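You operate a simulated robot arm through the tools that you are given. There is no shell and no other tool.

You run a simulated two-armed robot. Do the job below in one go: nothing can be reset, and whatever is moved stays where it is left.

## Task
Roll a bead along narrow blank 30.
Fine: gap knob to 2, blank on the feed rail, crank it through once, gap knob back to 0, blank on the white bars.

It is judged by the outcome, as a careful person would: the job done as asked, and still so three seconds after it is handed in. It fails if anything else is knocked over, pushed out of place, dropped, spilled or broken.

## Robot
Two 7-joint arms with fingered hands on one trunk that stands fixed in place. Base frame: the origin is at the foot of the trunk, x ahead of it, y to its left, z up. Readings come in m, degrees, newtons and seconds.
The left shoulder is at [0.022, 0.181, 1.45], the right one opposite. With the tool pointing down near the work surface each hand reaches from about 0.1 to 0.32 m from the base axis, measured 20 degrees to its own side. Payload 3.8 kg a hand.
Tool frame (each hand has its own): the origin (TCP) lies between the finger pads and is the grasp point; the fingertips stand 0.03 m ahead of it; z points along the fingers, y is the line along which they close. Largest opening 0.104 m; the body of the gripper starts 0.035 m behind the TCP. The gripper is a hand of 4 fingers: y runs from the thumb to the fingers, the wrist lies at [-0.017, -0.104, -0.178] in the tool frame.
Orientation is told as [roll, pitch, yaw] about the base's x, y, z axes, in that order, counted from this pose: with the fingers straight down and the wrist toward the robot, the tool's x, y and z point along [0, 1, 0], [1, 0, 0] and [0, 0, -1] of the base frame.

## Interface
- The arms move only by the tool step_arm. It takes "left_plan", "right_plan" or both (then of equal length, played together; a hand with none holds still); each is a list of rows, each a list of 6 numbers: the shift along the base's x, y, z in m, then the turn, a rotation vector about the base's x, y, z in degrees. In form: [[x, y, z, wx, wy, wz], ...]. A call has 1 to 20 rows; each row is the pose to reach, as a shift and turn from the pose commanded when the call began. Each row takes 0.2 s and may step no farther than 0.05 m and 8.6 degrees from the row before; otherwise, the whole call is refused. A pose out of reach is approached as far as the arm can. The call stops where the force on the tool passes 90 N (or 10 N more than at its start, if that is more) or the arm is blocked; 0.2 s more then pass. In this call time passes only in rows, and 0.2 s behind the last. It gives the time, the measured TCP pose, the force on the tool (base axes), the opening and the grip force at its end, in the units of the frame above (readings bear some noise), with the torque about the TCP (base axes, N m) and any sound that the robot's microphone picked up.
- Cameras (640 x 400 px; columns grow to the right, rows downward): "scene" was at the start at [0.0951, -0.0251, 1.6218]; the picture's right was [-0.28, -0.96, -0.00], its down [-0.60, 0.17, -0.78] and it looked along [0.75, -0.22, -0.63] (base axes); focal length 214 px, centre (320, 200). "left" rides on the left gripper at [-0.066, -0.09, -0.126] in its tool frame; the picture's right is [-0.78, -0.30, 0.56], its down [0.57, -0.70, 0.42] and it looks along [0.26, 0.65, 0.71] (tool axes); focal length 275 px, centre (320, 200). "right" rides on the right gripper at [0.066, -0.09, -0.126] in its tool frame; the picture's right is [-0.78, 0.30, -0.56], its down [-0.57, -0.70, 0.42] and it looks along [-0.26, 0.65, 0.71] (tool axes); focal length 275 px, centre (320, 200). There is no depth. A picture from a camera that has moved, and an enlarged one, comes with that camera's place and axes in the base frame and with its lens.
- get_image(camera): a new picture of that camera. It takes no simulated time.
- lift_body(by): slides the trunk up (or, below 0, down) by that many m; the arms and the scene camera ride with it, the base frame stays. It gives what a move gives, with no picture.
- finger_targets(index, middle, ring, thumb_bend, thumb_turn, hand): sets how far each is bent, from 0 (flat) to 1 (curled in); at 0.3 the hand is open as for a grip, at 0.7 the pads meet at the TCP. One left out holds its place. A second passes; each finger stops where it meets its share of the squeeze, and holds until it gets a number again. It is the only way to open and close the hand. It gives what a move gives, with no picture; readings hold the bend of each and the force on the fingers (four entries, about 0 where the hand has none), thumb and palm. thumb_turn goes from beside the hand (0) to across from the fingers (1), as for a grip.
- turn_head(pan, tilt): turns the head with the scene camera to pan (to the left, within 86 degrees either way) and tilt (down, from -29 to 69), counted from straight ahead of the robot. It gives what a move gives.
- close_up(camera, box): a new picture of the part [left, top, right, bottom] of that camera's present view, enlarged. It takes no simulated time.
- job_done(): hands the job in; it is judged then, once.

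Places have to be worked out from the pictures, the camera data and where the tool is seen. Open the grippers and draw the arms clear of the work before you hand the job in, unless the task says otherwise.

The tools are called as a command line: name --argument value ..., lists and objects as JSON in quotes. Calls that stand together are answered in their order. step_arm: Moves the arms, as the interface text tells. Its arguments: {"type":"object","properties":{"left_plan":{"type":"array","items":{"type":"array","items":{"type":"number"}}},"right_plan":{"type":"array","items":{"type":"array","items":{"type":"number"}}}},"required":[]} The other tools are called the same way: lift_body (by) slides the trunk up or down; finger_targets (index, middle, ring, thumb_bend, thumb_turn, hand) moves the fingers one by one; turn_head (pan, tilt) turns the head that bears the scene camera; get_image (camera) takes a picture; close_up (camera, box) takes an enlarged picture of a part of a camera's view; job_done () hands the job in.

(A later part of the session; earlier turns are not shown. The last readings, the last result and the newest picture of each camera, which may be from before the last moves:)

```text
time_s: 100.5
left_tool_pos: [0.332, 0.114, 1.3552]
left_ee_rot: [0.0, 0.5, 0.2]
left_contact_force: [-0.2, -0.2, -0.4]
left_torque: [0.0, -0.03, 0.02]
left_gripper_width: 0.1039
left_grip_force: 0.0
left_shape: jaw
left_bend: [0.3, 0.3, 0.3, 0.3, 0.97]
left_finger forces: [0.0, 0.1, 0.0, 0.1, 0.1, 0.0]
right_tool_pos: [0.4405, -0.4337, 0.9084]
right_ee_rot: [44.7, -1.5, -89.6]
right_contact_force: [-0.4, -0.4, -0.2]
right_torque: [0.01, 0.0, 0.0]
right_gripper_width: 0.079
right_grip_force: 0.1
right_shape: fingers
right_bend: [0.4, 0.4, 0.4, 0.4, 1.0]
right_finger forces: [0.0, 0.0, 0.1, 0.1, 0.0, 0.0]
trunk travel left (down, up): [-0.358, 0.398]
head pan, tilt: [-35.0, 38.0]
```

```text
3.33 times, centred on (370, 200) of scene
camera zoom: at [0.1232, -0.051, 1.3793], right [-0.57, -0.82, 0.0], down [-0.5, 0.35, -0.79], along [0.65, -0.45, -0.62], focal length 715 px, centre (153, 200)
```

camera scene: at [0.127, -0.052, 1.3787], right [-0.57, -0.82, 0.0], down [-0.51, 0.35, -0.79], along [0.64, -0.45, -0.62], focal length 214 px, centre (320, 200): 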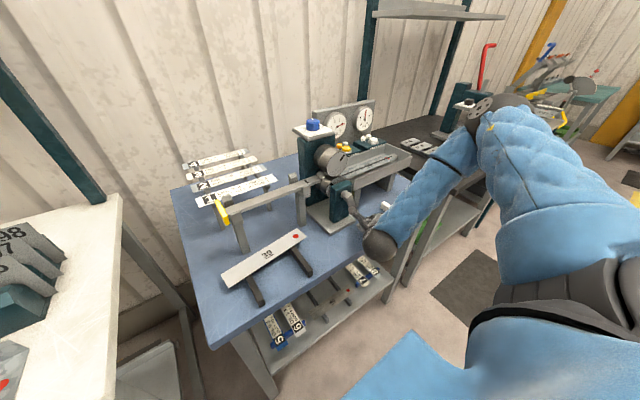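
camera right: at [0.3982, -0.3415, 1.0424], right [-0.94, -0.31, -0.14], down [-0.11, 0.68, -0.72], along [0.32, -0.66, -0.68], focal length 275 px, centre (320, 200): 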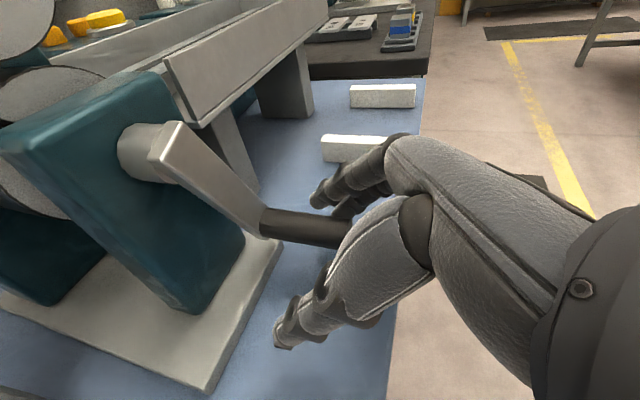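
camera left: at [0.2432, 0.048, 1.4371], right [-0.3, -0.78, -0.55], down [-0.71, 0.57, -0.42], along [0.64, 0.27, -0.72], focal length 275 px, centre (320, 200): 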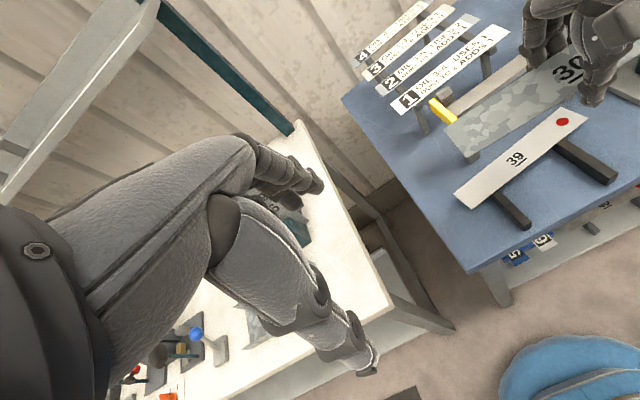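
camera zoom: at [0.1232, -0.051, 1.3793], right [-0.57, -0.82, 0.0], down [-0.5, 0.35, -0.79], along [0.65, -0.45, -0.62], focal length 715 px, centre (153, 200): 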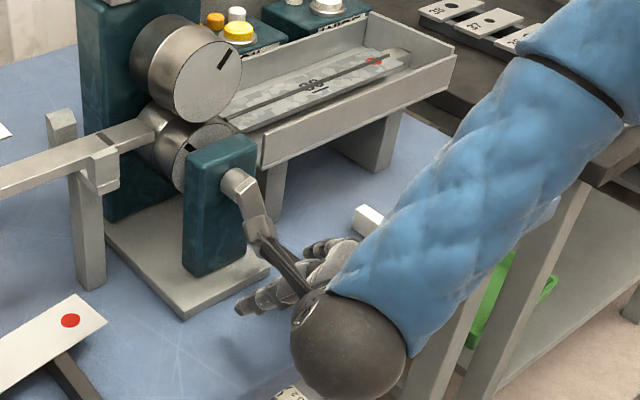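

The hand is open and the crank rests near the bottom with the blank lying in the tray. I lift the hand straight up, clear of the handle.

step_arm --right_plan '[[0, 0, 0.03, 0, 0, 0], [0, 0, 0.07, 0, 0, 0], [-0.005, 0, 0.11, 0, 0, 0], [-0.01, 0, 0.155, 0, 0, 0], [-0.01, 0, 0.2, 0, 0, 0], [-0.01, 0, 0.245, 0, 0, 0], [-0.01, 0, 0.29, 0, 0, 0]]'

get_image --camera "scene"

close_up --camera "scene" --box '[300, 100, 440, 230]'

```text
time_s: 102.1
left_tool_pos: [0.3333, 0.115, 1.3552]
left_ee_rot: [-0.1, 0.4, 0.2]
left_contact_force: [0.3, -0.2, 0.1]
left_torque: [0.01, -0.02, -0.01]
left_gripper_width: 0.1037
left_grip_force: 0.1
left_shape: jaw
left_bend: [0.3, 0.3, 0.3, 0.3, 0.97]
left_finger forces: [0.0, 0.0, 0.0, 0.0, 0.0, 0.0]
right_tool_pos: [0.4296, -0.4336, 1.1975]
right_ee_rot: [44.6, -1.4, -89.5]
right_contact_force: [-0.3, 0.0, -0.2]
right_torque: [0.01, 0.02, 0.0]
right_gripper_width: 0.0788
right_grip_force: 0.1
right_shape: fingers
right_bend: [0.4, 0.4, 0.4, 0.4, 1.0]
right_finger forces: [0.0, 0.0, 0.0, 0.0, 0.0, 0.0]
trunk travel left (down, up): [-0.358, 0.398]
head pan, tilt: [-35.0, 38.0]
```

```text
taken
camera scene: at [0.1221, -0.05, 1.3794], right [-0.57, -0.82, 0.0], down [-0.5, 0.35, -0.79], along [0.65, -0.45, -0.62], focal length 214 px, centre (320, 200)
```

scene: 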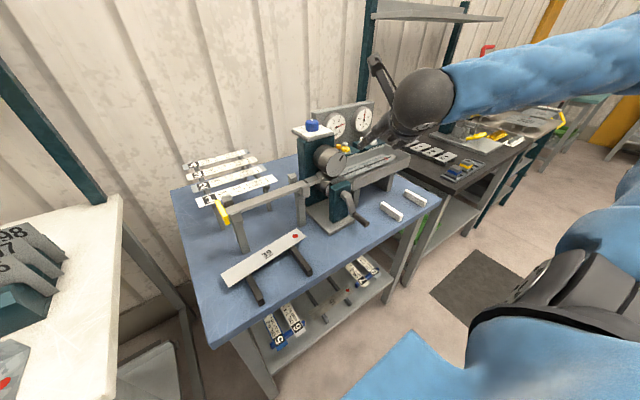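

```text
3.08 times, centred on (370, 165) of scene
camera zoom: at [0.1221, -0.05, 1.3794], right [-0.57, -0.82, 0.0], down [-0.5, 0.35, -0.79], along [0.65, -0.45, -0.62], focal length 660 px, centre (166, 308)
```

zoom: 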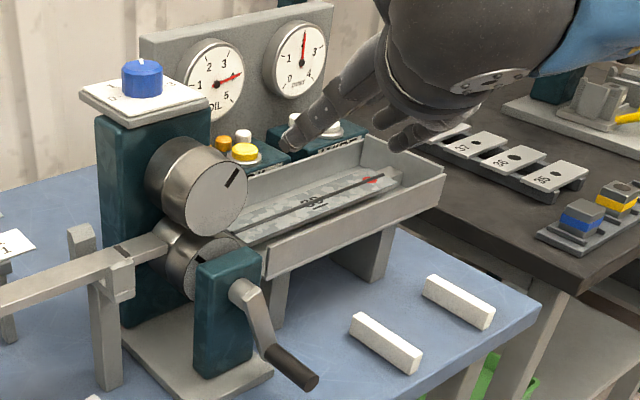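

All good. Now the knob back to 0: I first undo the tilt of the hand, then yaw it to about -48°, in free space in front of the machine.

step_arm --right_plan '[[0, 0, 0.01, 0, 8, 0], [0, 0, 0.02, 0, 16, 0], [0, 0, 0.03, 0, 24, 0], [0, 0, 0.04, 0, 32, 0], [0, 0, 0.05, 0, 40, 0], [0, 0, 0.05, 0, 45, 0]]'

step_arm --right_plan '[[0, 0, 0, 0, 0, 7], [0, 0, 0, 0, 0, 14], [0, 0, 0, 0, 0, 21], [0, 0, 0, 0, 0, 28], [0, 0, 0, 0, 0, 35], [0, 0, 0, 0, 0, 41.5]]'

step_arm --right_plan '[[0, 0, 0, -5.2, -4.7, 0]]'

lift_body --by 0.06

```text
time_s: 103.5
left_tool_pos: [0.3332, 0.1155, 1.3544]
left_ee_rot: [0.0, 0.4, 0.1]
left_contact_force: [-0.5, 0.1, 0.5]
left_torque: [-0.01, -0.02, -0.02]
left_gripper_width: 0.1036
left_grip_force: 0.0
left_shape: jaw
left_bend: [0.3, 0.3, 0.3, 0.3, 0.97]
left_finger forces: [0.0, 0.0, 0.0, 0.0, 0.1, 0.0]
right_tool_pos: [0.4307, -0.4343, 1.249]
right_ee_rot: [-0.5, -0.8, -88.6]
right_contact_force: [0.6, 0.1, 0.8]
right_torque: [0.02, 0.0, -0.02]
right_gripper_width: 0.0791
right_grip_force: 0.0
right_shape: fingers
right_bend: [0.4, 0.4, 0.4, 0.4, 1.0]
right_finger forces: [0.0, 0.0, 0.1, 0.0, 0.1, 0.1]
trunk travel left (down, up): [-0.358, 0.398]
head pan, tilt: [-35.0, 38.0]
```

```text
time_s: 104.9
left_tool_pos: [0.333, 0.1135, 1.3558]
left_ee_rot: [0.1, 0.4, 0.2]
left_contact_force: [0.4, 0.5, 0.7]
left_torque: [0.02, 0.02, 0.0]
left_gripper_width: 0.1036
left_grip_force: 0.1
left_shape: jaw
left_bend: [0.3, 0.3, 0.3, 0.3, 0.97]
left_finger forces: [0.0, 0.0, 0.1, 0.0, 0.1, 0.1]
right_tool_pos: [0.4306, -0.4334, 1.2485]
right_ee_rot: [-0.3, -0.7, -47.0]
right_contact_force: [-0.8, -0.4, -0.8]
right_torque: [0.02, 0.01, -0.01]
right_gripper_width: 0.0791
right_grip_force: 0.0
right_shape: fingers
right_bend: [0.4, 0.4, 0.4, 0.4, 1.0]
right_finger forces: [0.1, 0.0, 0.1, 0.0, 0.0, 0.0]
trunk travel left (down, up): [-0.358, 0.398]
head pan, tilt: [-35.0, 38.0]
```

```text
time_s: 105.3
left_tool_pos: [0.3325, 0.1137, 1.3542]
left_ee_rot: [0.1, 0.4, 0.3]
left_contact_force: [-0.3, -0.1, 0.0]
left_torque: [0.01, -0.01, -0.01]
left_gripper_width: 0.1037
left_grip_force: 0.0
left_shape: jaw
left_bend: [0.3, 0.3, 0.3, 0.3, 0.97]
left_finger forces: [0.1, 0.1, 0.0, 0.1, 0.0, 0.0]
right_tool_pos: [0.4295, -0.4339, 1.2487]
right_ee_rot: [-0.4, -7.8, -47.1]
right_contact_force: [-0.8, -0.4, 0.6]
right_torque: [0.01, -0.01, -0.02]
right_gripper_width: 0.0791
right_grip_force: 0.0
right_shape: fingers
right_bend: [0.4, 0.4, 0.4, 0.4, 1.0]
right_finger forces: [0.0, 0.0, 0.1, 0.0, 0.0, 0.0]
trunk travel left (down, up): [-0.358, 0.398]
head pan, tilt: [-35.0, 38.0]
```

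```text
time_s: 106.3
left_tool_pos: [0.3338, 0.1139, 1.4148]
left_ee_rot: [-0.1, 0.5, 0.2]
left_contact_force: [-0.3, 1.2, 0.3]
left_torque: [0.0, 0.02, 0.01]
left_gripper_width: 0.1036
left_grip_force: 0.2
left_shape: jaw
left_bend: [0.3, 0.3, 0.3, 0.3, 0.97]
left_finger forces: [0.1, 0.0, 0.0, 0.0, 0.0, 0.0]
right_tool_pos: [0.4296, -0.4332, 1.3087]
right_ee_rot: [-0.5, -7.7, -47.1]
right_contact_force: [-0.3, 0.6, 0.1]
right_torque: [-0.01, -0.01, 0.02]
right_gripper_width: 0.0792
right_grip_force: 0.0
right_shape: fingers
right_bend: [0.4, 0.4, 0.4, 0.4, 1.0]
right_finger forces: [0.1, 0.0, 0.0, 0.1, 0.0, 0.1]
trunk travel left (down, up): [-0.418, 0.338]
head pan, tilt: [-35.0, 38.0]
```

The hand is at yaw -47°, pitch -8°. I set the finger opening as before and move over the knob at height, then down around it.

finger_targets --hand "right" --index 0.45 --middle 0.45 --ring 0.45 --thumb_bend 0.45 --thumb_turn 0.97

step_arm --right_plan '[[0.037, 0.002, 0, 0, 0, 0], [0.074, 0.004, 0, 0, 0, 0], [0.111, 0.006, 0, 0, 0, 0], [0.148, 0.008, 0, 0, 0, 0], [0.186, 0.01, -0.01, 0, 0, 0], [0.224, 0.0125, -0.025, 0, 0, 0], [0.2614, 0.0147, -0.05, 0, 0, 0]]'

get_image --camera "right"

close_up --camera "scene" --box '[280, 80, 400, 180]'

```text
time_s: 107.3
left_tool_pos: [0.3335, 0.1141, 1.4133]
left_ee_rot: [0.0, 0.4, 0.1]
left_contact_force: [-0.4, 0.7, -0.4]
left_torque: [-0.01, 0.0, 0.0]
left_gripper_width: 0.1036
left_grip_force: 0.1
left_shape: jaw
left_bend: [0.3, 0.3, 0.3, 0.3, 0.97]
left_finger forces: [0.0, 0.0, 0.1, 0.1, 0.0, 0.1]
right_tool_pos: [0.4302, -0.4341, 1.3099]
right_ee_rot: [-0.3, -7.7, -47.3]
right_contact_force: [-0.5, -0.2, 0.3]
right_torque: [-0.03, 0.02, 0.0]
right_gripper_width: 0.0675
right_grip_force: 0.1
right_shape: fingers
right_bend: [0.45, 0.45, 0.45, 0.45, 0.96]
right_finger forces: [0.1, 0.1, 0.0, 0.1, 0.0, 0.1]
trunk travel left (down, up): [-0.418, 0.338]
head pan, tilt: [-35.0, 38.0]
```

```text
time_s: 108.9
left_tool_pos: [0.3368, 0.1111, 1.4134]
left_ee_rot: [0.0, 0.7, 0.1]
left_contact_force: [1.1, 0.3, 0.5]
left_torque: [0.03, 0.03, -0.01]
left_gripper_width: 0.1037
left_grip_force: 0.2
left_shape: jaw
left_bend: [0.3, 0.3, 0.3, 0.3, 0.97]
left_finger forces: [0.1, 0.0, 0.0, 0.0, 0.0, 0.1]
right_tool_pos: [0.6959, -0.4224, 1.2547]
right_ee_rot: [-0.7, -7.8, -47.3]
right_contact_force: [0.8, 0.2, 2.2]
right_torque: [0.02, 0.09, 0.01]
right_gripper_width: 0.0668
right_grip_force: 0.1
right_shape: fingers
right_bend: [0.45, 0.45, 0.45, 0.45, 0.96]
right_finger forces: [0.0, 0.1, 0.0, 0.0, 0.0, 0.1]
trunk travel left (down, up): [-0.418, 0.338]
head pan, tilt: [-35.0, 38.0]
```

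```text
taken
camera right: at [0.6744, -0.2991, 1.3654], right [-0.42, -0.68, 0.6], down [-0.86, 0.08, -0.51], along [0.3, -0.73, -0.62], focal length 275 px, centre (320, 200)
```

right: 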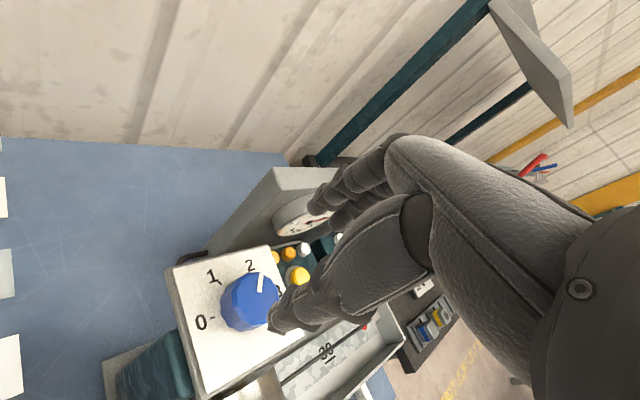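

```text
4.00 times, centred on (340, 130) of scene
camera zoom: at [0.1106, -0.0528, 1.4394], right [-0.57, -0.82, 0.0], down [-0.51, 0.35, -0.79], along [0.64, -0.45, -0.62], focal length 858 px, centre (240, 480)
```

zoom: 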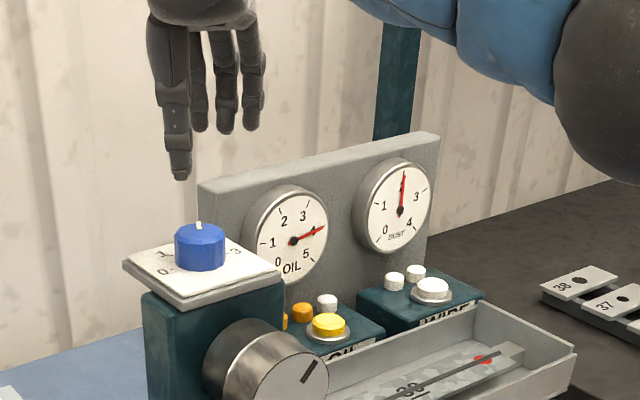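

Over the knob. I descend around it to grip height.

step_arm --right_plan '[[0, 0, -0.03, 0, 0, 0], [0, 0, -0.055, 0, 0, 0], [0, 0, -0.07, 0, 0, 0], [0, 0, -0.078, 0, 0, 0]]'

close_up --camera "right" --box '[200, 160, 400, 360]'

close_up --camera "scene" --box '[280, 90, 380, 170]'

```text
time_s: 109.9
left_tool_pos: [0.3341, 0.1126, 1.4148]
left_ee_rot: [0.1, 0.5, 0.1]
left_contact_force: [0.2, 0.3, 0.0]
left_torque: [0.01, -0.02, -0.03]
left_gripper_width: 0.1037
left_grip_force: 0.0
left_shape: jaw
left_bend: [0.3, 0.3, 0.3, 0.3, 0.97]
left_finger forces: [0.1, 0.0, 0.0, 0.0, 0.1, 0.0]
right_tool_pos: [0.692, -0.4201, 1.1788]
right_ee_rot: [-0.3, -7.6, -47.2]
right_contact_force: [0.0, 0.5, -0.6]
right_torque: [-0.04, 0.07, 0.01]
right_gripper_width: 0.067
right_grip_force: 0.1
right_shape: fingers
right_bend: [0.45, 0.45, 0.45, 0.45, 0.96]
right_finger forces: [0.0, 0.1, 0.0, 0.1, 0.0, 0.1]
trunk travel left (down, up): [-0.418, 0.338]
head pan, tilt: [-35.0, 38.0]
```

```text
2.00 times, centred on (300, 260) of right
camera zoom: at [0.669, -0.297, 1.2912], right [-0.42, -0.68, 0.6], down [-0.86, 0.08, -0.51], along [0.3, -0.72, -0.62], focal length 551 px, centre (360, 80)
```

zoom: 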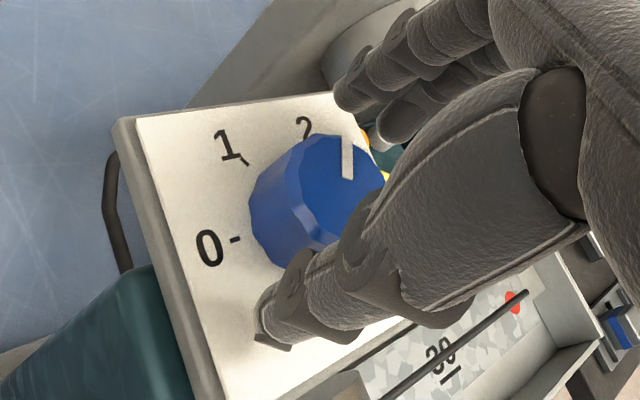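

```text
5.00 times, centred on (330, 130) of scene
camera zoom: at [0.1072, -0.0508, 1.4398], right [-0.57, -0.82, 0.0], down [-0.5, 0.35, -0.79], along [0.65, -0.45, -0.62], focal length 1072 px, centre (270, 550)
```

zoom: 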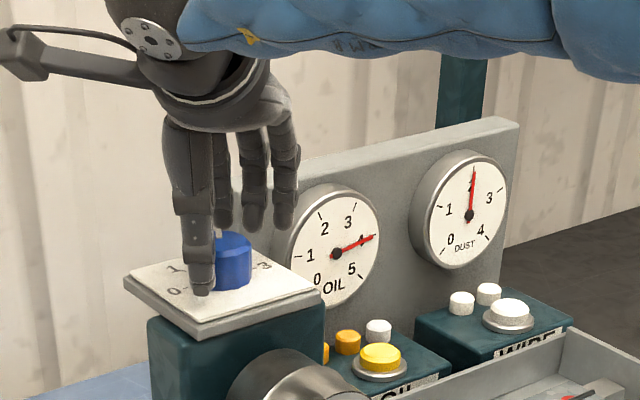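

Straddling the knob again. I grip, turn 47° counter-clockwise, release and swing back for the next grip.

finger_targets --hand "right" --index 0.75 --middle 0.75 --thumb_bend 0.75

step_arm --right_plan '[[0, 0, 0, 0, 0, 8], [0, 0, 0, 0, 0, 16], [0, 0, 0, 0, 0, 24], [0, 0, 0, 0, 0, 32], [0, 0, 0, 0, 0, 40], [0, 0, 0, 0, 0, 47]]'

finger_targets --hand "right" --index 0.45 --middle 0.45 --thumb_bend 0.45

step_arm --right_plan '[[0, 0, 0, 0, 0, -8], [0, 0, 0, 0, 0, -16], [0, 0, 0, 0, 0, -24], [0, 0, 0, 0, 0, -32], [0, 0, 0, 0, 0, -40], [0, 0, 0, 0, 0, -47]]'

close_up --camera "right" --box '[200, 160, 400, 360]'

```text
time_s: 110.9
left_tool_pos: [0.3341, 0.1133, 1.4149]
left_ee_rot: [0.0, 0.5, 0.3]
left_contact_force: [-0.2, -0.8, 0.2]
left_torque: [0.03, -0.02, 0.01]
left_gripper_width: 0.1036
left_grip_force: 0.1
left_shape: jaw
left_bend: [0.3, 0.3, 0.3, 0.3, 0.97]
left_finger forces: [0.0, 0.1, 0.0, 0.1, 0.1, 0.0]
right_tool_pos: [0.6925, -0.4198, 1.1788]
right_ee_rot: [-0.4, -7.7, -47.3]
right_contact_force: [3.2, -4.5, 1.7]
right_torque: [0.04, -0.03, -0.01]
right_gripper_width: 0.0371
right_grip_force: 15.8
right_shape: fingers
right_bend: [0.57, 0.61, 0.45, 0.58, 0.98]
right_finger forces: [9.3, 9.3, 0.0, 0.0, 12.9, 0.0]
trunk travel left (down, up): [-0.418, 0.338]
head pan, tilt: [-35.0, 38.0]
```

```text
time_s: 112.3
left_tool_pos: [0.335, 0.1126, 1.4151]
left_ee_rot: [0.1, 0.5, 0.2]
left_contact_force: [0.9, -0.2, 0.4]
left_torque: [-0.03, -0.03, -0.01]
left_gripper_width: 0.1037
left_grip_force: 0.1
left_shape: jaw
left_bend: [0.3, 0.3, 0.3, 0.3, 0.97]
left_finger forces: [0.1, 0.0, 0.1, 0.0, 0.0, 0.0]
right_tool_pos: [0.693, -0.4201, 1.1792]
right_ee_rot: [-0.4, -7.8, -0.2]
right_contact_force: [6.0, -8.8, -0.5]
right_torque: [-0.24, -0.1, -0.03]
right_gripper_width: 0.0372
right_grip_force: 16.7
right_shape: fingers
right_bend: [0.56, 0.6, 0.45, 0.59, 1.0]
right_finger forces: [8.4, 12.2, 0.0, 0.1, 12.4, 0.0]
trunk travel left (down, up): [-0.418, 0.338]
head pan, tilt: [-35.0, 38.0]
```

```text
time_s: 113.3
left_tool_pos: [0.3338, 0.1141, 1.415]
left_ee_rot: [0.0, 0.4, 0.2]
left_contact_force: [-0.1, 0.5, -0.1]
left_torque: [0.0, -0.01, 0.06]
left_gripper_width: 0.1037
left_grip_force: 0.1
left_shape: jaw
left_bend: [0.3, 0.3, 0.3, 0.3, 0.97]
left_finger forces: [0.0, 0.1, 0.1, 0.0, 0.0, 0.0]
right_tool_pos: [0.6914, -0.4184, 1.1801]
right_ee_rot: [-0.5, -7.6, -0.2]
right_contact_force: [-0.4, -0.2, 0.4]
right_torque: [-0.05, 0.0, 0.0]
right_gripper_width: 0.0662
right_grip_force: 0.1
right_shape: fingers
right_bend: [0.45, 0.45, 0.45, 0.45, 0.96]
right_finger forces: [0.0, 0.1, 0.0, 0.1, 0.0, 0.0]
trunk travel left (down, up): [-0.418, 0.338]
head pan, tilt: [-35.0, 38.0]
```

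```text
time_s: 114.7
left_tool_pos: [0.3331, 0.1146, 1.4139]
left_ee_rot: [0.0, 0.6, 0.2]
left_contact_force: [-0.4, 0.6, 0.1]
left_torque: [0.02, 0.01, 0.01]
left_gripper_width: 0.1036
left_grip_force: 0.0
left_shape: jaw
left_bend: [0.3, 0.3, 0.3, 0.3, 0.97]
left_finger forces: [0.1, 0.0, 0.0, 0.0, 0.0, 0.0]
right_tool_pos: [0.6915, -0.4195, 1.1808]
right_ee_rot: [-0.4, -7.7, -47.3]
right_contact_force: [0.0, -0.1, 0.6]
right_torque: [-0.02, 0.02, 0.04]
right_gripper_width: 0.0663
right_grip_force: 0.1
right_shape: fingers
right_bend: [0.45, 0.45, 0.45, 0.45, 0.96]
right_finger forces: [0.0, 0.1, 0.0, 0.1, 0.0, 0.1]
trunk travel left (down, up): [-0.418, 0.338]
head pan, tilt: [-35.0, 38.0]
```

```text
2.00 times, centred on (300, 260) of right
camera zoom: at [0.6695, -0.2962, 1.2929], right [-0.42, -0.68, 0.6], down [-0.86, 0.08, -0.51], along [0.3, -0.73, -0.62], focal length 551 px, centre (360, 80)
```

zoom: 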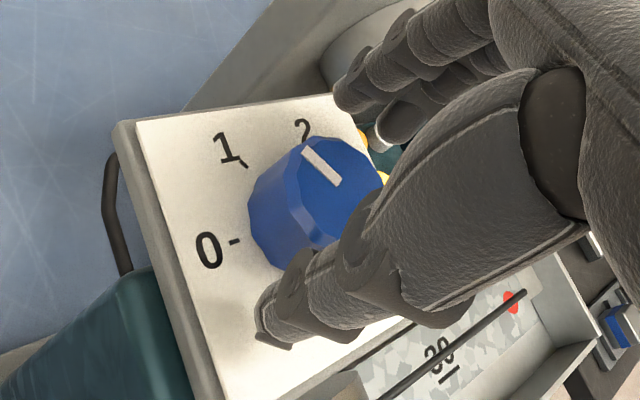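

It turned back by about 47°. I repeat the same grip-and-turn.

finger_targets --hand "right" --index 0.75 --middle 0.75 --thumb_bend 0.75

step_arm --right_plan '[[0, 0, 0, 0, 0, 8], [0, 0, 0, 0, 0, 16], [0, 0, 0, 0, 0, 24], [0, 0, 0, 0, 0, 32], [0, 0, 0, 0, 0, 40], [0, 0, 0, 0, 0, 47]]'

finger_targets --hand "right" --index 0.45 --middle 0.45 --thumb_bend 0.45

step_arm --right_plan '[[0, 0, 0, 0, 0, -8], [0, 0, 0, 0, 0, -16], [0, 0, 0, 0, 0, -24], [0, 0, 0, 0, 0, -32], [0, 0, 0, 0, 0, -40], [0, 0, 0, 0, 0, -47]]'

close_up --camera "right" --box '[200, 160, 400, 360]'

```text
time_s: 115.7
left_tool_pos: [0.3337, 0.1126, 1.4154]
left_ee_rot: [0.0, 0.6, 0.3]
left_contact_force: [0.5, -0.2, -1.2]
left_torque: [-0.04, 0.01, -0.01]
left_gripper_width: 0.1038
left_grip_force: 0.1
left_shape: jaw
left_bend: [0.3, 0.3, 0.3, 0.3, 0.97]
left_finger forces: [0.1, 0.0, 0.0, 0.0, 0.1, 0.0]
right_tool_pos: [0.6918, -0.4205, 1.1818]
right_ee_rot: [-0.4, -7.8, -47.2]
right_contact_force: [3.2, -4.2, 2.1]
right_torque: [-0.04, -0.05, 0.05]
right_gripper_width: 0.0372
right_grip_force: 15.7
right_shape: fingers
right_bend: [0.57, 0.61, 0.45, 0.58, 0.98]
right_finger forces: [9.6, 9.5, 0.0, 0.1, 12.8, 0.0]
trunk travel left (down, up): [-0.418, 0.338]
head pan, tilt: [-35.0, 38.0]
```

```text
time_s: 117.1
left_tool_pos: [0.3345, 0.1112, 1.4147]
left_ee_rot: [0.1, 0.4, 0.2]
left_contact_force: [0.6, 0.6, -0.5]
left_torque: [0.0, 0.01, 0.01]
left_gripper_width: 0.1037
left_grip_force: 0.2
left_shape: jaw
left_bend: [0.3, 0.3, 0.3, 0.3, 0.97]
left_finger forces: [0.1, 0.0, 0.0, 0.0, 0.0, 0.0]
right_tool_pos: [0.6921, -0.4176, 1.1804]
right_ee_rot: [-0.4, -7.7, 0.0]
right_contact_force: [7.6, -8.2, 3.5]
right_torque: [-0.21, -0.14, -0.02]
right_gripper_width: 0.0367
right_grip_force: 16.7
right_shape: fingers
right_bend: [0.56, 0.6, 0.45, 0.59, 1.0]
right_finger forces: [8.8, 12.3, 0.0, 0.0, 12.6, 0.0]
trunk travel left (down, up): [-0.418, 0.338]
head pan, tilt: [-35.0, 38.0]
```

```text
time_s: 118.1
left_tool_pos: [0.3331, 0.1134, 1.415]
left_ee_rot: [0.0, 0.5, 0.2]
left_contact_force: [-0.4, 0.0, 0.4]
left_torque: [0.01, 0.0, -0.01]
left_gripper_width: 0.1036
left_grip_force: 0.1
left_shape: jaw
left_bend: [0.3, 0.3, 0.3, 0.3, 0.97]
left_finger forces: [0.0, 0.1, 0.1, 0.0, 0.0, 0.0]
right_tool_pos: [0.6916, -0.4188, 1.1814]
right_ee_rot: [-0.4, -7.7, -0.1]
right_contact_force: [0.7, 0.6, 0.2]
right_torque: [0.0, 0.02, 0.0]
right_gripper_width: 0.0661
right_grip_force: 0.0
right_shape: fingers
right_bend: [0.45, 0.45, 0.45, 0.45, 0.96]
right_finger forces: [0.2, 0.0, 0.0, 0.1, 0.0, 0.1]
trunk travel left (down, up): [-0.418, 0.338]
head pan, tilt: [-35.0, 38.0]
```

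```text
time_s: 119.5
left_tool_pos: [0.3348, 0.1145, 1.4143]
left_ee_rot: [0.0, 0.5, 0.2]
left_contact_force: [-0.1, -1.0, 0.8]
left_torque: [0.01, -0.02, -0.02]
left_gripper_width: 0.1039
left_grip_force: 0.0
left_shape: jaw
left_bend: [0.3, 0.3, 0.3, 0.3, 0.97]
left_finger forces: [0.0, 0.1, 0.0, 0.1, 0.0, 0.1]
right_tool_pos: [0.6912, -0.4194, 1.1809]
right_ee_rot: [-0.5, -7.8, -47.4]
right_contact_force: [-0.1, 0.1, 0.1]
right_torque: [0.01, 0.01, 0.0]
right_gripper_width: 0.0664
right_grip_force: 0.1
right_shape: fingers
right_bend: [0.45, 0.45, 0.45, 0.45, 0.96]
right_finger forces: [0.0, 0.0, 0.1, 0.0, 0.0, 0.0]
trunk travel left (down, up): [-0.418, 0.338]
head pan, tilt: [-35.0, 38.0]
```

```text
2.00 times, centred on (300, 260) of right
camera zoom: at [0.6693, -0.2965, 1.2924], right [-0.42, -0.68, 0.6], down [-0.86, 0.08, -0.51], along [0.3, -0.73, -0.62], focal length 551 px, centre (360, 80)
```

zoom: 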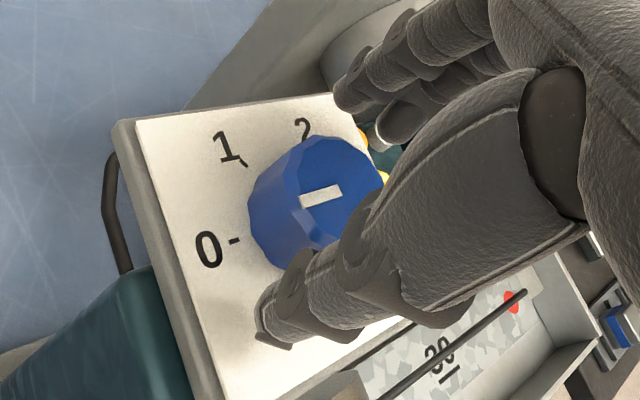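

The pointer already lies along the 0 tick direction. I lift the hand off and check from above.

step_arm --right_plan '[[0, 0, 0.03, 0, 0, 0], [0, 0, 0.06, 0, 0, 0], [-0.01, 0, 0.1, 0, 0, 0]]'

close_up --camera "right" --box '[150, 230, 310, 390]'

close_up --camera "scene" --box '[280, 100, 400, 190]'

```text
time_s: 120.3
left_tool_pos: [0.3318, 0.1145, 1.4141]
left_ee_rot: [0.0, 0.3, 0.1]
left_contact_force: [-0.4, 0.7, 0.0]
left_torque: [-0.06, -0.02, 0.0]
left_gripper_width: 0.1035
left_grip_force: 0.1
left_shape: jaw
left_bend: [0.3, 0.3, 0.3, 0.3, 0.97]
left_finger forces: [0.1, 0.1, 0.0, 0.1, 0.0, 0.0]
right_tool_pos: [0.6809, -0.4182, 1.2818]
right_ee_rot: [-0.4, -7.8, -47.2]
right_contact_force: [0.2, -0.2, -0.3]
right_torque: [0.03, 0.01, 0.0]
right_gripper_width: 0.0663
right_grip_force: 0.0
right_shape: fingers
right_bend: [0.45, 0.45, 0.45, 0.45, 0.96]
right_finger forces: [0.1, 0.0, 0.0, 0.0, 0.0, 0.1]
trunk travel left (down, up): [-0.418, 0.338]
head pan, tilt: [-35.0, 38.0]
```

```text
2.50 times, centred on (230, 310) of right
camera zoom: at [0.6577, -0.2957, 1.3943], right [-0.42, -0.68, 0.6], down [-0.86, 0.08, -0.51], along [0.3, -0.73, -0.62], focal length 688 px, centre (545, -75)
```

zoom: 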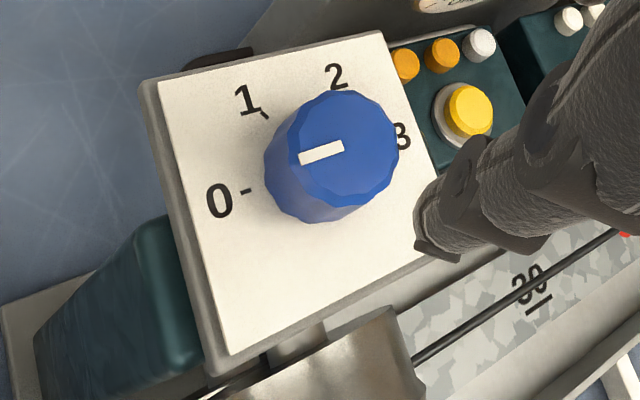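

```text
4.44 times, centred on (340, 145) of scene
camera zoom: at [0.1053, -0.0499, 1.44], right [-0.57, -0.82, 0.0], down [-0.5, 0.35, -0.79], along [0.65, -0.45, -0.61], focal length 953 px, centre (231, 444)
```

zoom: 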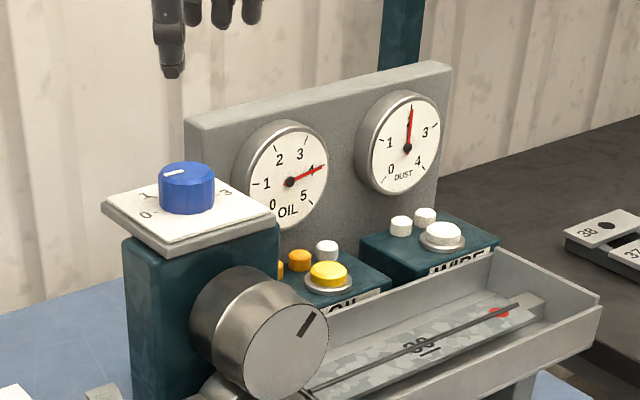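

The knob is back at 0. Next I carry the hand over toward the white bars at height, to see which hand yaw the arm can reach there before picking up the blank.

step_arm --right_plan '[[-0.03, 0, 0, 0, 0, 0], [-0.065, -0.02, 0, 0, 0, 0], [-0.1, -0.05, 0, 0, 0, 0], [-0.13, -0.085, 0, 0, 0, 0], [-0.16, -0.12, 0, 0, 0, 0], [-0.185, -0.16, -0.02, 0, 0, 0], [-0.21, -0.195, -0.04, 0, 0, 0], [-0.215, -0.23, -0.07, 0, 0, 0]]'

get_image --camera "right"

get_image --camera "scene"

```text
refused: row 6 steps farther than a row can; nothing moved
```

```text
taken
camera right: at [0.6577, -0.2957, 1.3943], right [-0.42, -0.68, 0.6], down [-0.86, 0.08, -0.51], along [0.3, -0.73, -0.62], focal length 275 px, centre (320, 200)
```

right: 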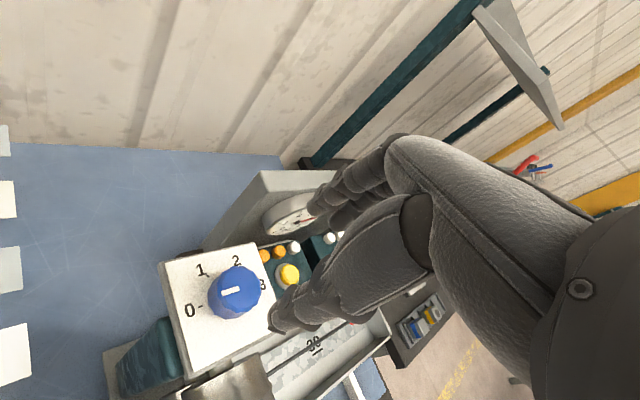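

```text
taken
camera scene: at [0.1053, -0.0499, 1.44], right [-0.57, -0.82, 0.0], down [-0.5, 0.35, -0.79], along [0.65, -0.45, -0.61], focal length 214 px, centre (320, 200)
```

scene: 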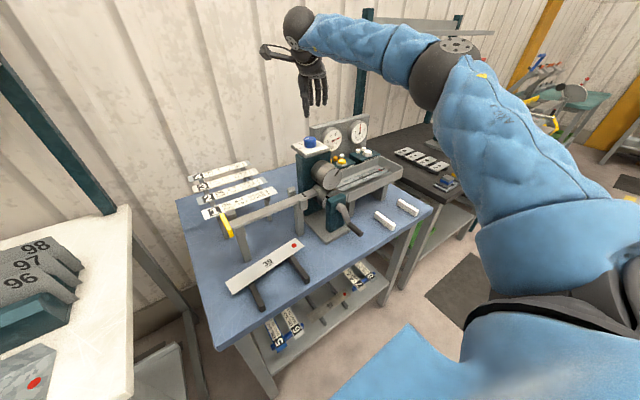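

Refused for one long row; I redo it with shorter rows.

step_arm --right_plan '[[-0.03, 0, 0, 0, 0, 0], [-0.06, -0.02, 0, 0, 0, 0], [-0.09, -0.045, 0, 0, 0, 0], [-0.115, -0.075, 0, 0, 0, 0], [-0.14, -0.105, 0, 0, 0, 0], [-0.165, -0.135, -0.01, 0, 0, 0], [-0.185, -0.165, -0.03, 0, 0, 0], [-0.2, -0.195, -0.05, 0, 0, 0], [-0.21, -0.225, -0.07, 0, 0, 0]]'

get_image --camera "right"

close_up --camera "scene" --box '[310, 110, 460, 260]'

```text
time_s: 122.3
left_tool_pos: [0.3325, 0.1128, 1.415]
left_ee_rot: [-0.1, 0.5, 0.1]
left_contact_force: [0.2, -0.1, -0.2]
left_torque: [0.01, 0.0, -0.02]
left_gripper_width: 0.1037
left_grip_force: 0.2
left_shape: jaw
left_bend: [0.3, 0.3, 0.3, 0.3, 0.97]
left_finger forces: [0.1, 0.0, 0.0, 0.1, 0.0, 0.0]
right_tool_pos: [0.4718, -0.6436, 1.2108]
right_ee_rot: [-0.4, -7.7, -47.3]
right_contact_force: [-0.1, -1.0, 1.1]
right_torque: [-0.01, -0.03, -0.01]
right_gripper_width: 0.0662
right_grip_force: 0.2
right_shape: fingers
right_bend: [0.45, 0.45, 0.45, 0.45, 0.96]
right_finger forces: [0.1, 0.1, 0.1, 0.0, 0.0, 0.0]
trunk travel left (down, up): [-0.418, 0.338]
head pan, tilt: [-35.0, 38.0]
```

```text
taken
camera right: at [0.4485, -0.5216, 1.3224], right [-0.42, -0.68, 0.6], down [-0.86, 0.08, -0.51], along [0.3, -0.72, -0.62], focal length 275 px, centre (320, 200)
```

right: 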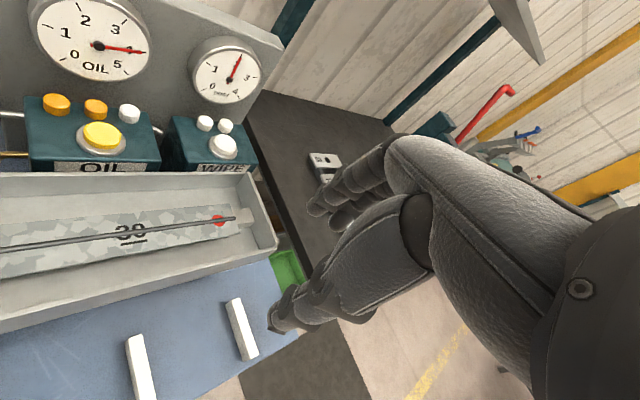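

```text
2.67 times, centred on (385, 185) of scene
camera zoom: at [0.1068, -0.0516, 1.4398], right [-0.57, -0.82, 0.0], down [-0.5, 0.35, -0.79], along [0.65, -0.45, -0.62], focal length 572 px, centre (147, 240)
```

zoom: 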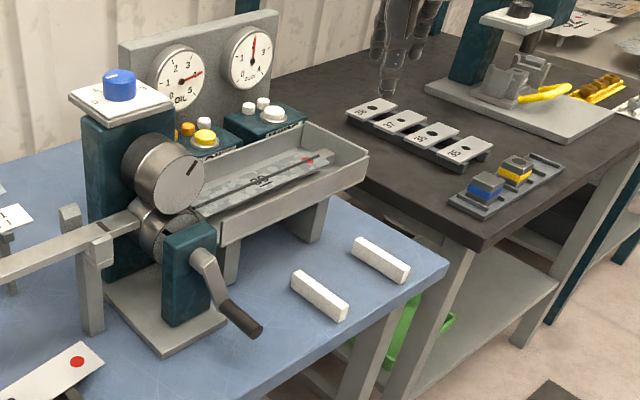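

From above I place the white bars at x 0.412-0.50, y≈-0.601 and y≈-0.738 (centre 0.456, -0.669), and the blank's centre in the tray at (0.597, -0.598, 0.99). I test here whether the arm can yaw back toward 0.

step_arm --right_plan '[[0, 0, 0, 0, 0, 8], [0, 0, 0, 0, 0, 16], [0, 0, 0, 0, 0, 24], [0, 0, 0, 0, 0, 32], [0, 0, 0, 0, 0, 40], [0, 0, 0, 0, 0, 47]]'

```text
time_s: 123.7
left_tool_pos: [0.3336, 0.113, 1.4142]
left_ee_rot: [-0.1, 0.4, 0.0]
left_contact_force: [-0.1, -0.3, 0.0]
left_torque: [-0.01, 0.05, -0.03]
left_gripper_width: 0.1037
left_grip_force: 0.1
left_shape: jaw
left_bend: [0.3, 0.3, 0.3, 0.3, 0.97]
left_finger forces: [0.1, 0.0, 0.0, 0.0, 0.0, 0.1]
right_tool_pos: [0.4847, -0.5596, 1.1698]
right_ee_rot: [-0.5, -7.8, -0.4]
right_contact_force: [-0.1, 0.1, 0.6]
right_torque: [0.04, 0.05, 0.0]
right_gripper_width: 0.0664
right_grip_force: 0.0
right_shape: fingers
right_bend: [0.45, 0.45, 0.45, 0.45, 0.96]
right_finger forces: [0.1, 0.1, 0.0, 0.1, 0.1, 0.0]
right hand out of reach, approached as far as the arm can: row 5, 6
trunk travel left (down, up): [-0.418, 0.338]
head pan, tilt: [-35.0, 38.0]
```

At yaw 0 the arm reaches y≈-0.56 here, so near the bars I'll have about -6 to -8° of yaw, which is acceptable. I raise the hand 0.1 m and lower the trunk 0.15 m for the tray and bar heights.

step_arm --right_plan '[[0, 0.01, 0.045, 0, 0, 0], [0, 0.02, 0.09, 0, 0, 0], [0, 0.02, 0.11, 0, 0, 0]]'

```text
time_s: 124.5
left_tool_pos: [0.3321, 0.1141, 1.4149]
left_ee_rot: [0.0, 0.3, 0.2]
left_contact_force: [-0.6, -0.1, -1.0]
left_torque: [0.0, -0.03, 0.0]
left_gripper_width: 0.1036
left_grip_force: 0.1
left_shape: jaw
left_bend: [0.3, 0.3, 0.3, 0.3, 0.97]
left_finger forces: [0.0, 0.0, 0.0, 0.1, 0.0, 0.0]
right_tool_pos: [0.4804, -0.5401, 1.2804]
right_ee_rot: [-0.4, -7.6, -0.1]
right_contact_force: [0.5, -0.2, 0.5]
right_torque: [-0.01, 0.01, 0.01]
right_gripper_width: 0.0663
right_grip_force: 0.0
right_shape: fingers
right_bend: [0.45, 0.45, 0.45, 0.45, 0.96]
right_finger forces: [0.1, 0.0, 0.0, 0.1, 0.0, 0.1]
trunk travel left (down, up): [-0.418, 0.338]
head pan, tilt: [-35.0, 38.0]
```

Hand at z 1.28. Now I lower the trunk 0.15 m and look at the tray.

lift_body --by -0.15

step_arm --right_plan '[[0.03, 0, 0.01, 0, 0, 0], [0.06, -0.005, 0.02, 0, 0, 0], [0.09, -0.01, 0.02, 0, 0, 0], [0.11, -0.015, 0.02, 0, 0, 0]]'

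get_image --camera "right"

get_image --camera "scene"

```text
time_s: 126.3
left_tool_pos: [0.3324, 0.1131, 1.265]
left_ee_rot: [0.0, 0.5, 0.2]
left_contact_force: [-1.1, -0.4, -0.3]
left_torque: [0.02, 0.0, 0.01]
left_gripper_width: 0.1036
left_grip_force: 0.1
left_shape: jaw
left_bend: [0.3, 0.3, 0.3, 0.3, 0.97]
left_finger forces: [0.1, 0.0, 0.1, 0.0, 0.0, 0.1]
right_tool_pos: [0.4832, -0.5392, 1.1328]
right_ee_rot: [-0.5, -7.8, -0.1]
right_contact_force: [0.3, 0.5, 0.2]
right_torque: [0.01, -0.02, -0.01]
right_gripper_width: 0.0664
right_grip_force: 0.0
right_shape: fingers
right_bend: [0.45, 0.45, 0.45, 0.45, 0.96]
right_finger forces: [0.0, 0.1, 0.0, 0.0, 0.1, 0.1]
trunk travel left (down, up): [-0.268, 0.488]
head pan, tilt: [-35.0, 38.0]
```

```text
time_s: 127.3
left_tool_pos: [0.3338, 0.1163, 1.2643]
left_ee_rot: [-0.1, 0.5, 0.2]
left_contact_force: [1.1, 0.3, 0.5]
left_torque: [-0.07, 0.01, -0.01]
left_gripper_width: 0.1039
left_grip_force: 0.1
left_shape: jaw
left_bend: [0.3, 0.3, 0.3, 0.3, 0.97]
left_finger forces: [0.0, 0.1, 0.1, 0.1, 0.0, 0.0]
right_tool_pos: [0.5705, -0.5281, 1.1566]
right_ee_rot: [-0.4, -7.9, -0.4]
right_contact_force: [0.1, 0.3, -0.5]
right_torque: [0.02, 0.0, 0.0]
right_gripper_width: 0.0667
right_grip_force: 0.1
right_shape: fingers
right_bend: [0.45, 0.45, 0.45, 0.45, 0.96]
right_finger forces: [0.1, 0.0, 0.0, 0.1, 0.1, 0.0]
right hand out of reach, approached as far as the arm can: row 2, 3, 4
trunk travel left (down, up): [-0.268, 0.488]
head pan, tilt: [-35.0, 38.0]
```

```text
taken
camera right: at [0.4651, -0.4624, 1.2673], right [0.21, -0.77, 0.6], down [-0.64, -0.57, -0.51], along [0.74, -0.28, -0.62], focal length 275 px, centre (320, 200)
```

right: 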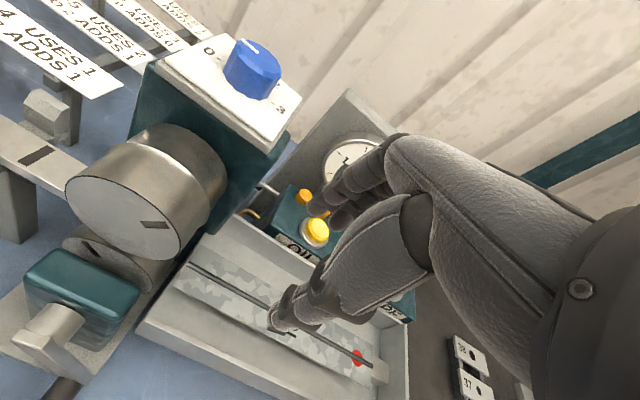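

```text
taken
camera scene: at [0.1567, -0.0486, 1.2878], right [-0.57, -0.82, 0.0], down [-0.5, 0.35, -0.79], along [0.65, -0.45, -0.62], focal length 214 px, centre (320, 200)
```

scene: 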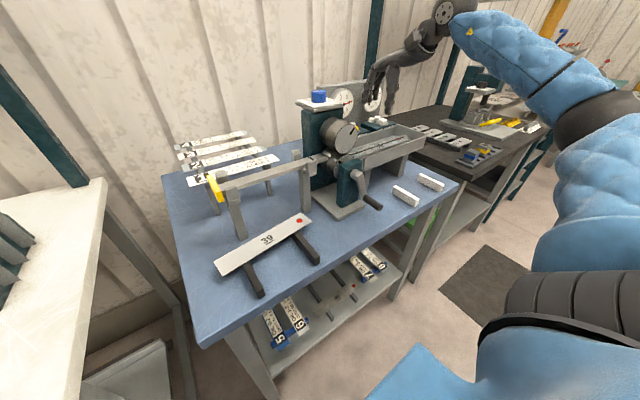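

The hover spot is just out of reach from this low trunk. I raise the trunk 0.08 m and approach the tray hover again, a bit lower.

lift_body --by 0.08

step_arm --right_plan '[[0.0, 0, -0.04, 0, -1, 0], [0.0, -0.005, -0.08, 0, -2, 0], [0.01, -0.012, -0.11, 0, -3, 0], [0.02, -0.02, -0.13, 0, -4, 0], [0.024, -0.025, -0.14, 0, -4, 0]]'

get_image --camera "right"

close_up --camera "scene" --box '[320, 90, 460, 210]'

```text
time_s: 128.4
left_tool_pos: [0.334, 0.1138, 1.3446]
left_ee_rot: [-0.1, 0.5, 0.3]
left_contact_force: [0.0, 0.6, 0.0]
left_torque: [-0.02, 0.03, 0.01]
left_gripper_width: 0.1038
left_grip_force: 0.0
left_shape: jaw
left_bend: [0.3, 0.3, 0.3, 0.3, 0.97]
left_finger forces: [0.0, 0.1, 0.0, 0.1, 0.1, 0.1]
right_tool_pos: [0.5474, -0.5319, 1.257]
right_ee_rot: [-0.4, -10.8, -0.5]
right_contact_force: [0.5, 1.4, -0.7]
right_torque: [0.01, 0.01, -0.03]
right_gripper_width: 0.0663
right_grip_force: 0.0
right_shape: fingers
right_bend: [0.45, 0.45, 0.45, 0.45, 0.96]
right_finger forces: [0.0, 0.0, 0.1, 0.0, 0.0, 0.0]
trunk travel left (down, up): [-0.348, 0.408]
head pan, tilt: [-35.0, 38.0]
```

```text
time_s: 129.7
left_tool_pos: [0.3331, 0.1154, 1.3454]
left_ee_rot: [0.1, 0.3, 0.2]
left_contact_force: [0.3, 0.0, -0.3]
left_torque: [0.02, 0.04, 0.03]
left_gripper_width: 0.1037
left_grip_force: 0.1
left_shape: jaw
left_bend: [0.3, 0.3, 0.3, 0.3, 0.97]
left_finger forces: [0.0, 0.1, 0.0, 0.0, 0.0, 0.0]
right_tool_pos: [0.573, -0.5464, 1.1281]
right_ee_rot: [-0.3, -14.9, 0.2]
right_contact_force: [-0.9, 0.3, -0.4]
right_torque: [-0.02, -0.02, 0.01]
right_gripper_width: 0.0666
right_grip_force: 0.0
right_shape: fingers
right_bend: [0.45, 0.45, 0.45, 0.45, 0.96]
right_finger forces: [0.0, 0.0, 0.0, 0.0, 0.0, 0.1]
right hand out of reach, approached as far as the arm can: row 5
trunk travel left (down, up): [-0.348, 0.408]
head pan, tilt: [-35.0, 38.0]
```

```text
taken
camera right: at [0.4539, -0.4806, 1.2248], right [0.14, -0.77, 0.62], down [-0.57, -0.58, -0.59], along [0.81, -0.27, -0.52], focal length 275 px, centre (320, 200)
```

right: 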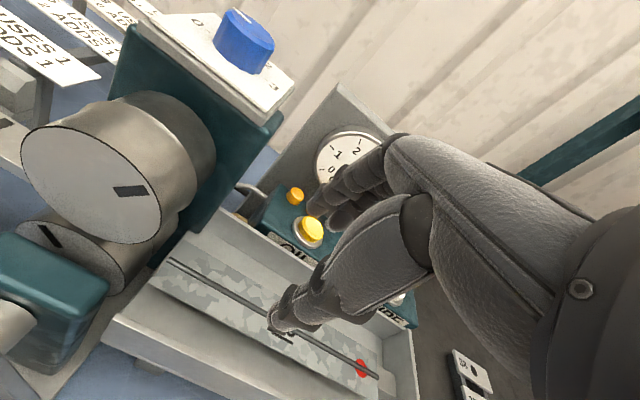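

```text
3.33 times, centred on (390, 150) of scene
camera zoom: at [0.126, -0.0501, 1.3693], right [-0.57, -0.82, 0.0], down [-0.5, 0.35, -0.79], along [0.65, -0.45, -0.62], focal length 715 px, centre (87, 367)
```

zoom: 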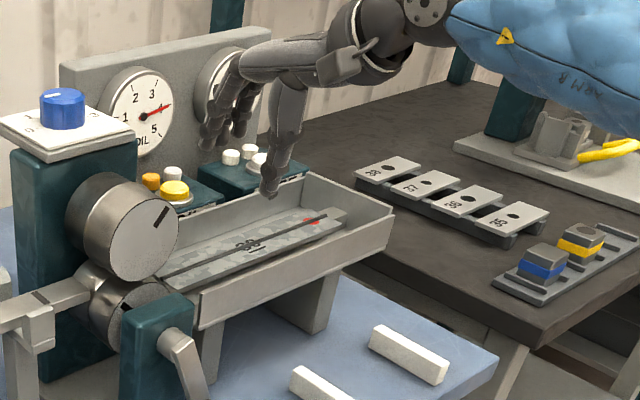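

Yaw is the limiting joint here, so I turn the hand to about -6° yaw and reduce the pitch a little, then try the hover over the blank's middle again.

step_arm --right_plan '[[0.0, 0, 0, 0, 2.5, -3], [0.008, -0.004, -0.01, 0, 5, -6], [0.016, -0.008, -0.02, 0, 5, -6], [0.022, -0.012, -0.03, 0, 5, -6]]'

get_image --camera "right"

close_up --camera "scene" --box '[320, 100, 440, 200]'

```text
time_s: 130.7
left_tool_pos: [0.333, 0.114, 1.344]
left_ee_rot: [0.0, 0.5, 0.2]
left_contact_force: [0.0, 0.3, -0.1]
left_torque: [0.03, -0.03, -0.01]
left_gripper_width: 0.1038
left_grip_force: 0.0
left_shape: jaw
left_bend: [0.3, 0.3, 0.3, 0.3, 0.97]
left_finger forces: [0.0, 0.1, 0.2, 0.0, 0.0, 0.0]
right_tool_pos: [0.594, -0.5689, 1.0879]
right_ee_rot: [-0.7, -9.8, -6.6]
right_contact_force: [0.4, -0.4, 0.5]
right_torque: [0.03, -0.01, 0.0]
right_gripper_width: 0.0665
right_grip_force: 0.0
right_shape: fingers
right_bend: [0.45, 0.45, 0.45, 0.45, 0.96]
right_finger forces: [0.1, 0.0, 0.1, 0.0, 0.0, 0.0]
trunk travel left (down, up): [-0.348, 0.408]
head pan, tilt: [-35.0, 38.0]
```

```text
taken
camera right: at [0.4921, -0.4895, 1.1961], right [0.11, -0.79, 0.61], down [-0.68, -0.5, -0.53], along [0.72, -0.36, -0.59], focal length 275 px, centre (320, 200)
```

right: 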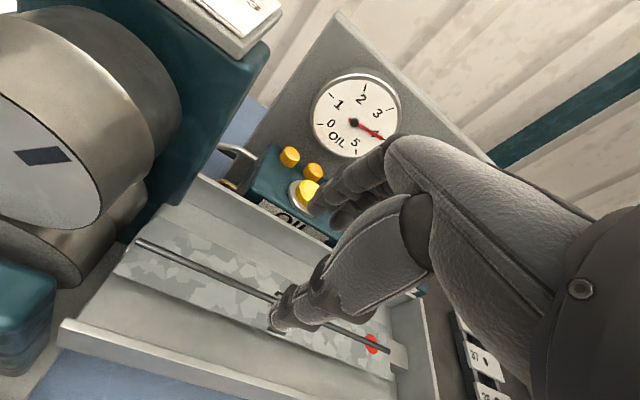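

```text
4.00 times, centred on (380, 150) of scene
camera zoom: at [0.1264, -0.0506, 1.3692], right [-0.57, -0.82, 0.0], down [-0.5, 0.35, -0.79], along [0.65, -0.45, -0.62], focal length 858 px, centre (80, 400)
```

zoom: 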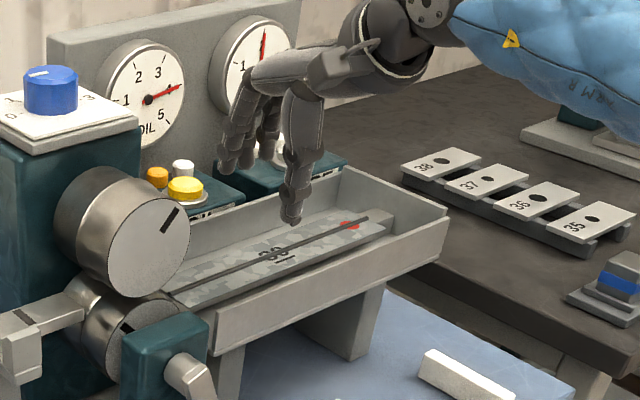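

I have a good hover over the blank. Before lowering I zoom to judge the depth of the tray beside the ridge.

close_up --camera "right" --box '[60, 170, 300, 400]'

close_up --camera "scene" --box '[345, 140, 435, 200]'

```text
1.74 times, centred on (180, 285) of right
camera zoom: at [0.4921, -0.4895, 1.1961], right [0.11, -0.79, 0.61], down [-0.68, -0.5, -0.53], along [0.72, -0.36, -0.59], focal length 479 px, centre (564, 52)
```

zoom: 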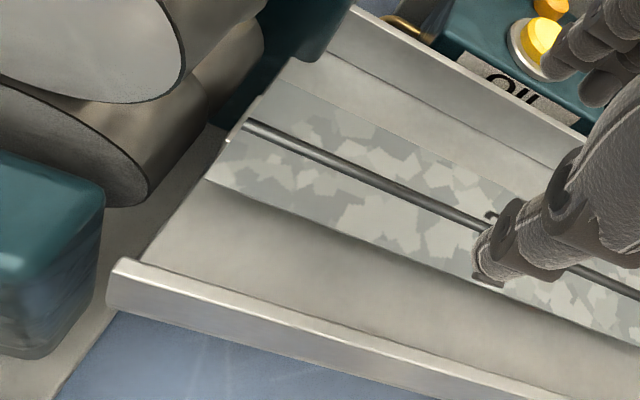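

```text
6.67 times, centred on (390, 170) of scene
camera zoom: at [0.1264, -0.0506, 1.3692], right [-0.57, -0.82, 0.0], down [-0.5, 0.35, -0.79], along [0.65, -0.45, -0.62], focal length 1430 px, centre (-147, 400)
```

zoom: 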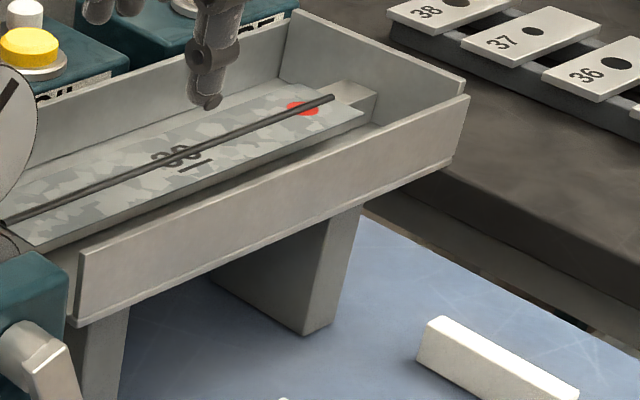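

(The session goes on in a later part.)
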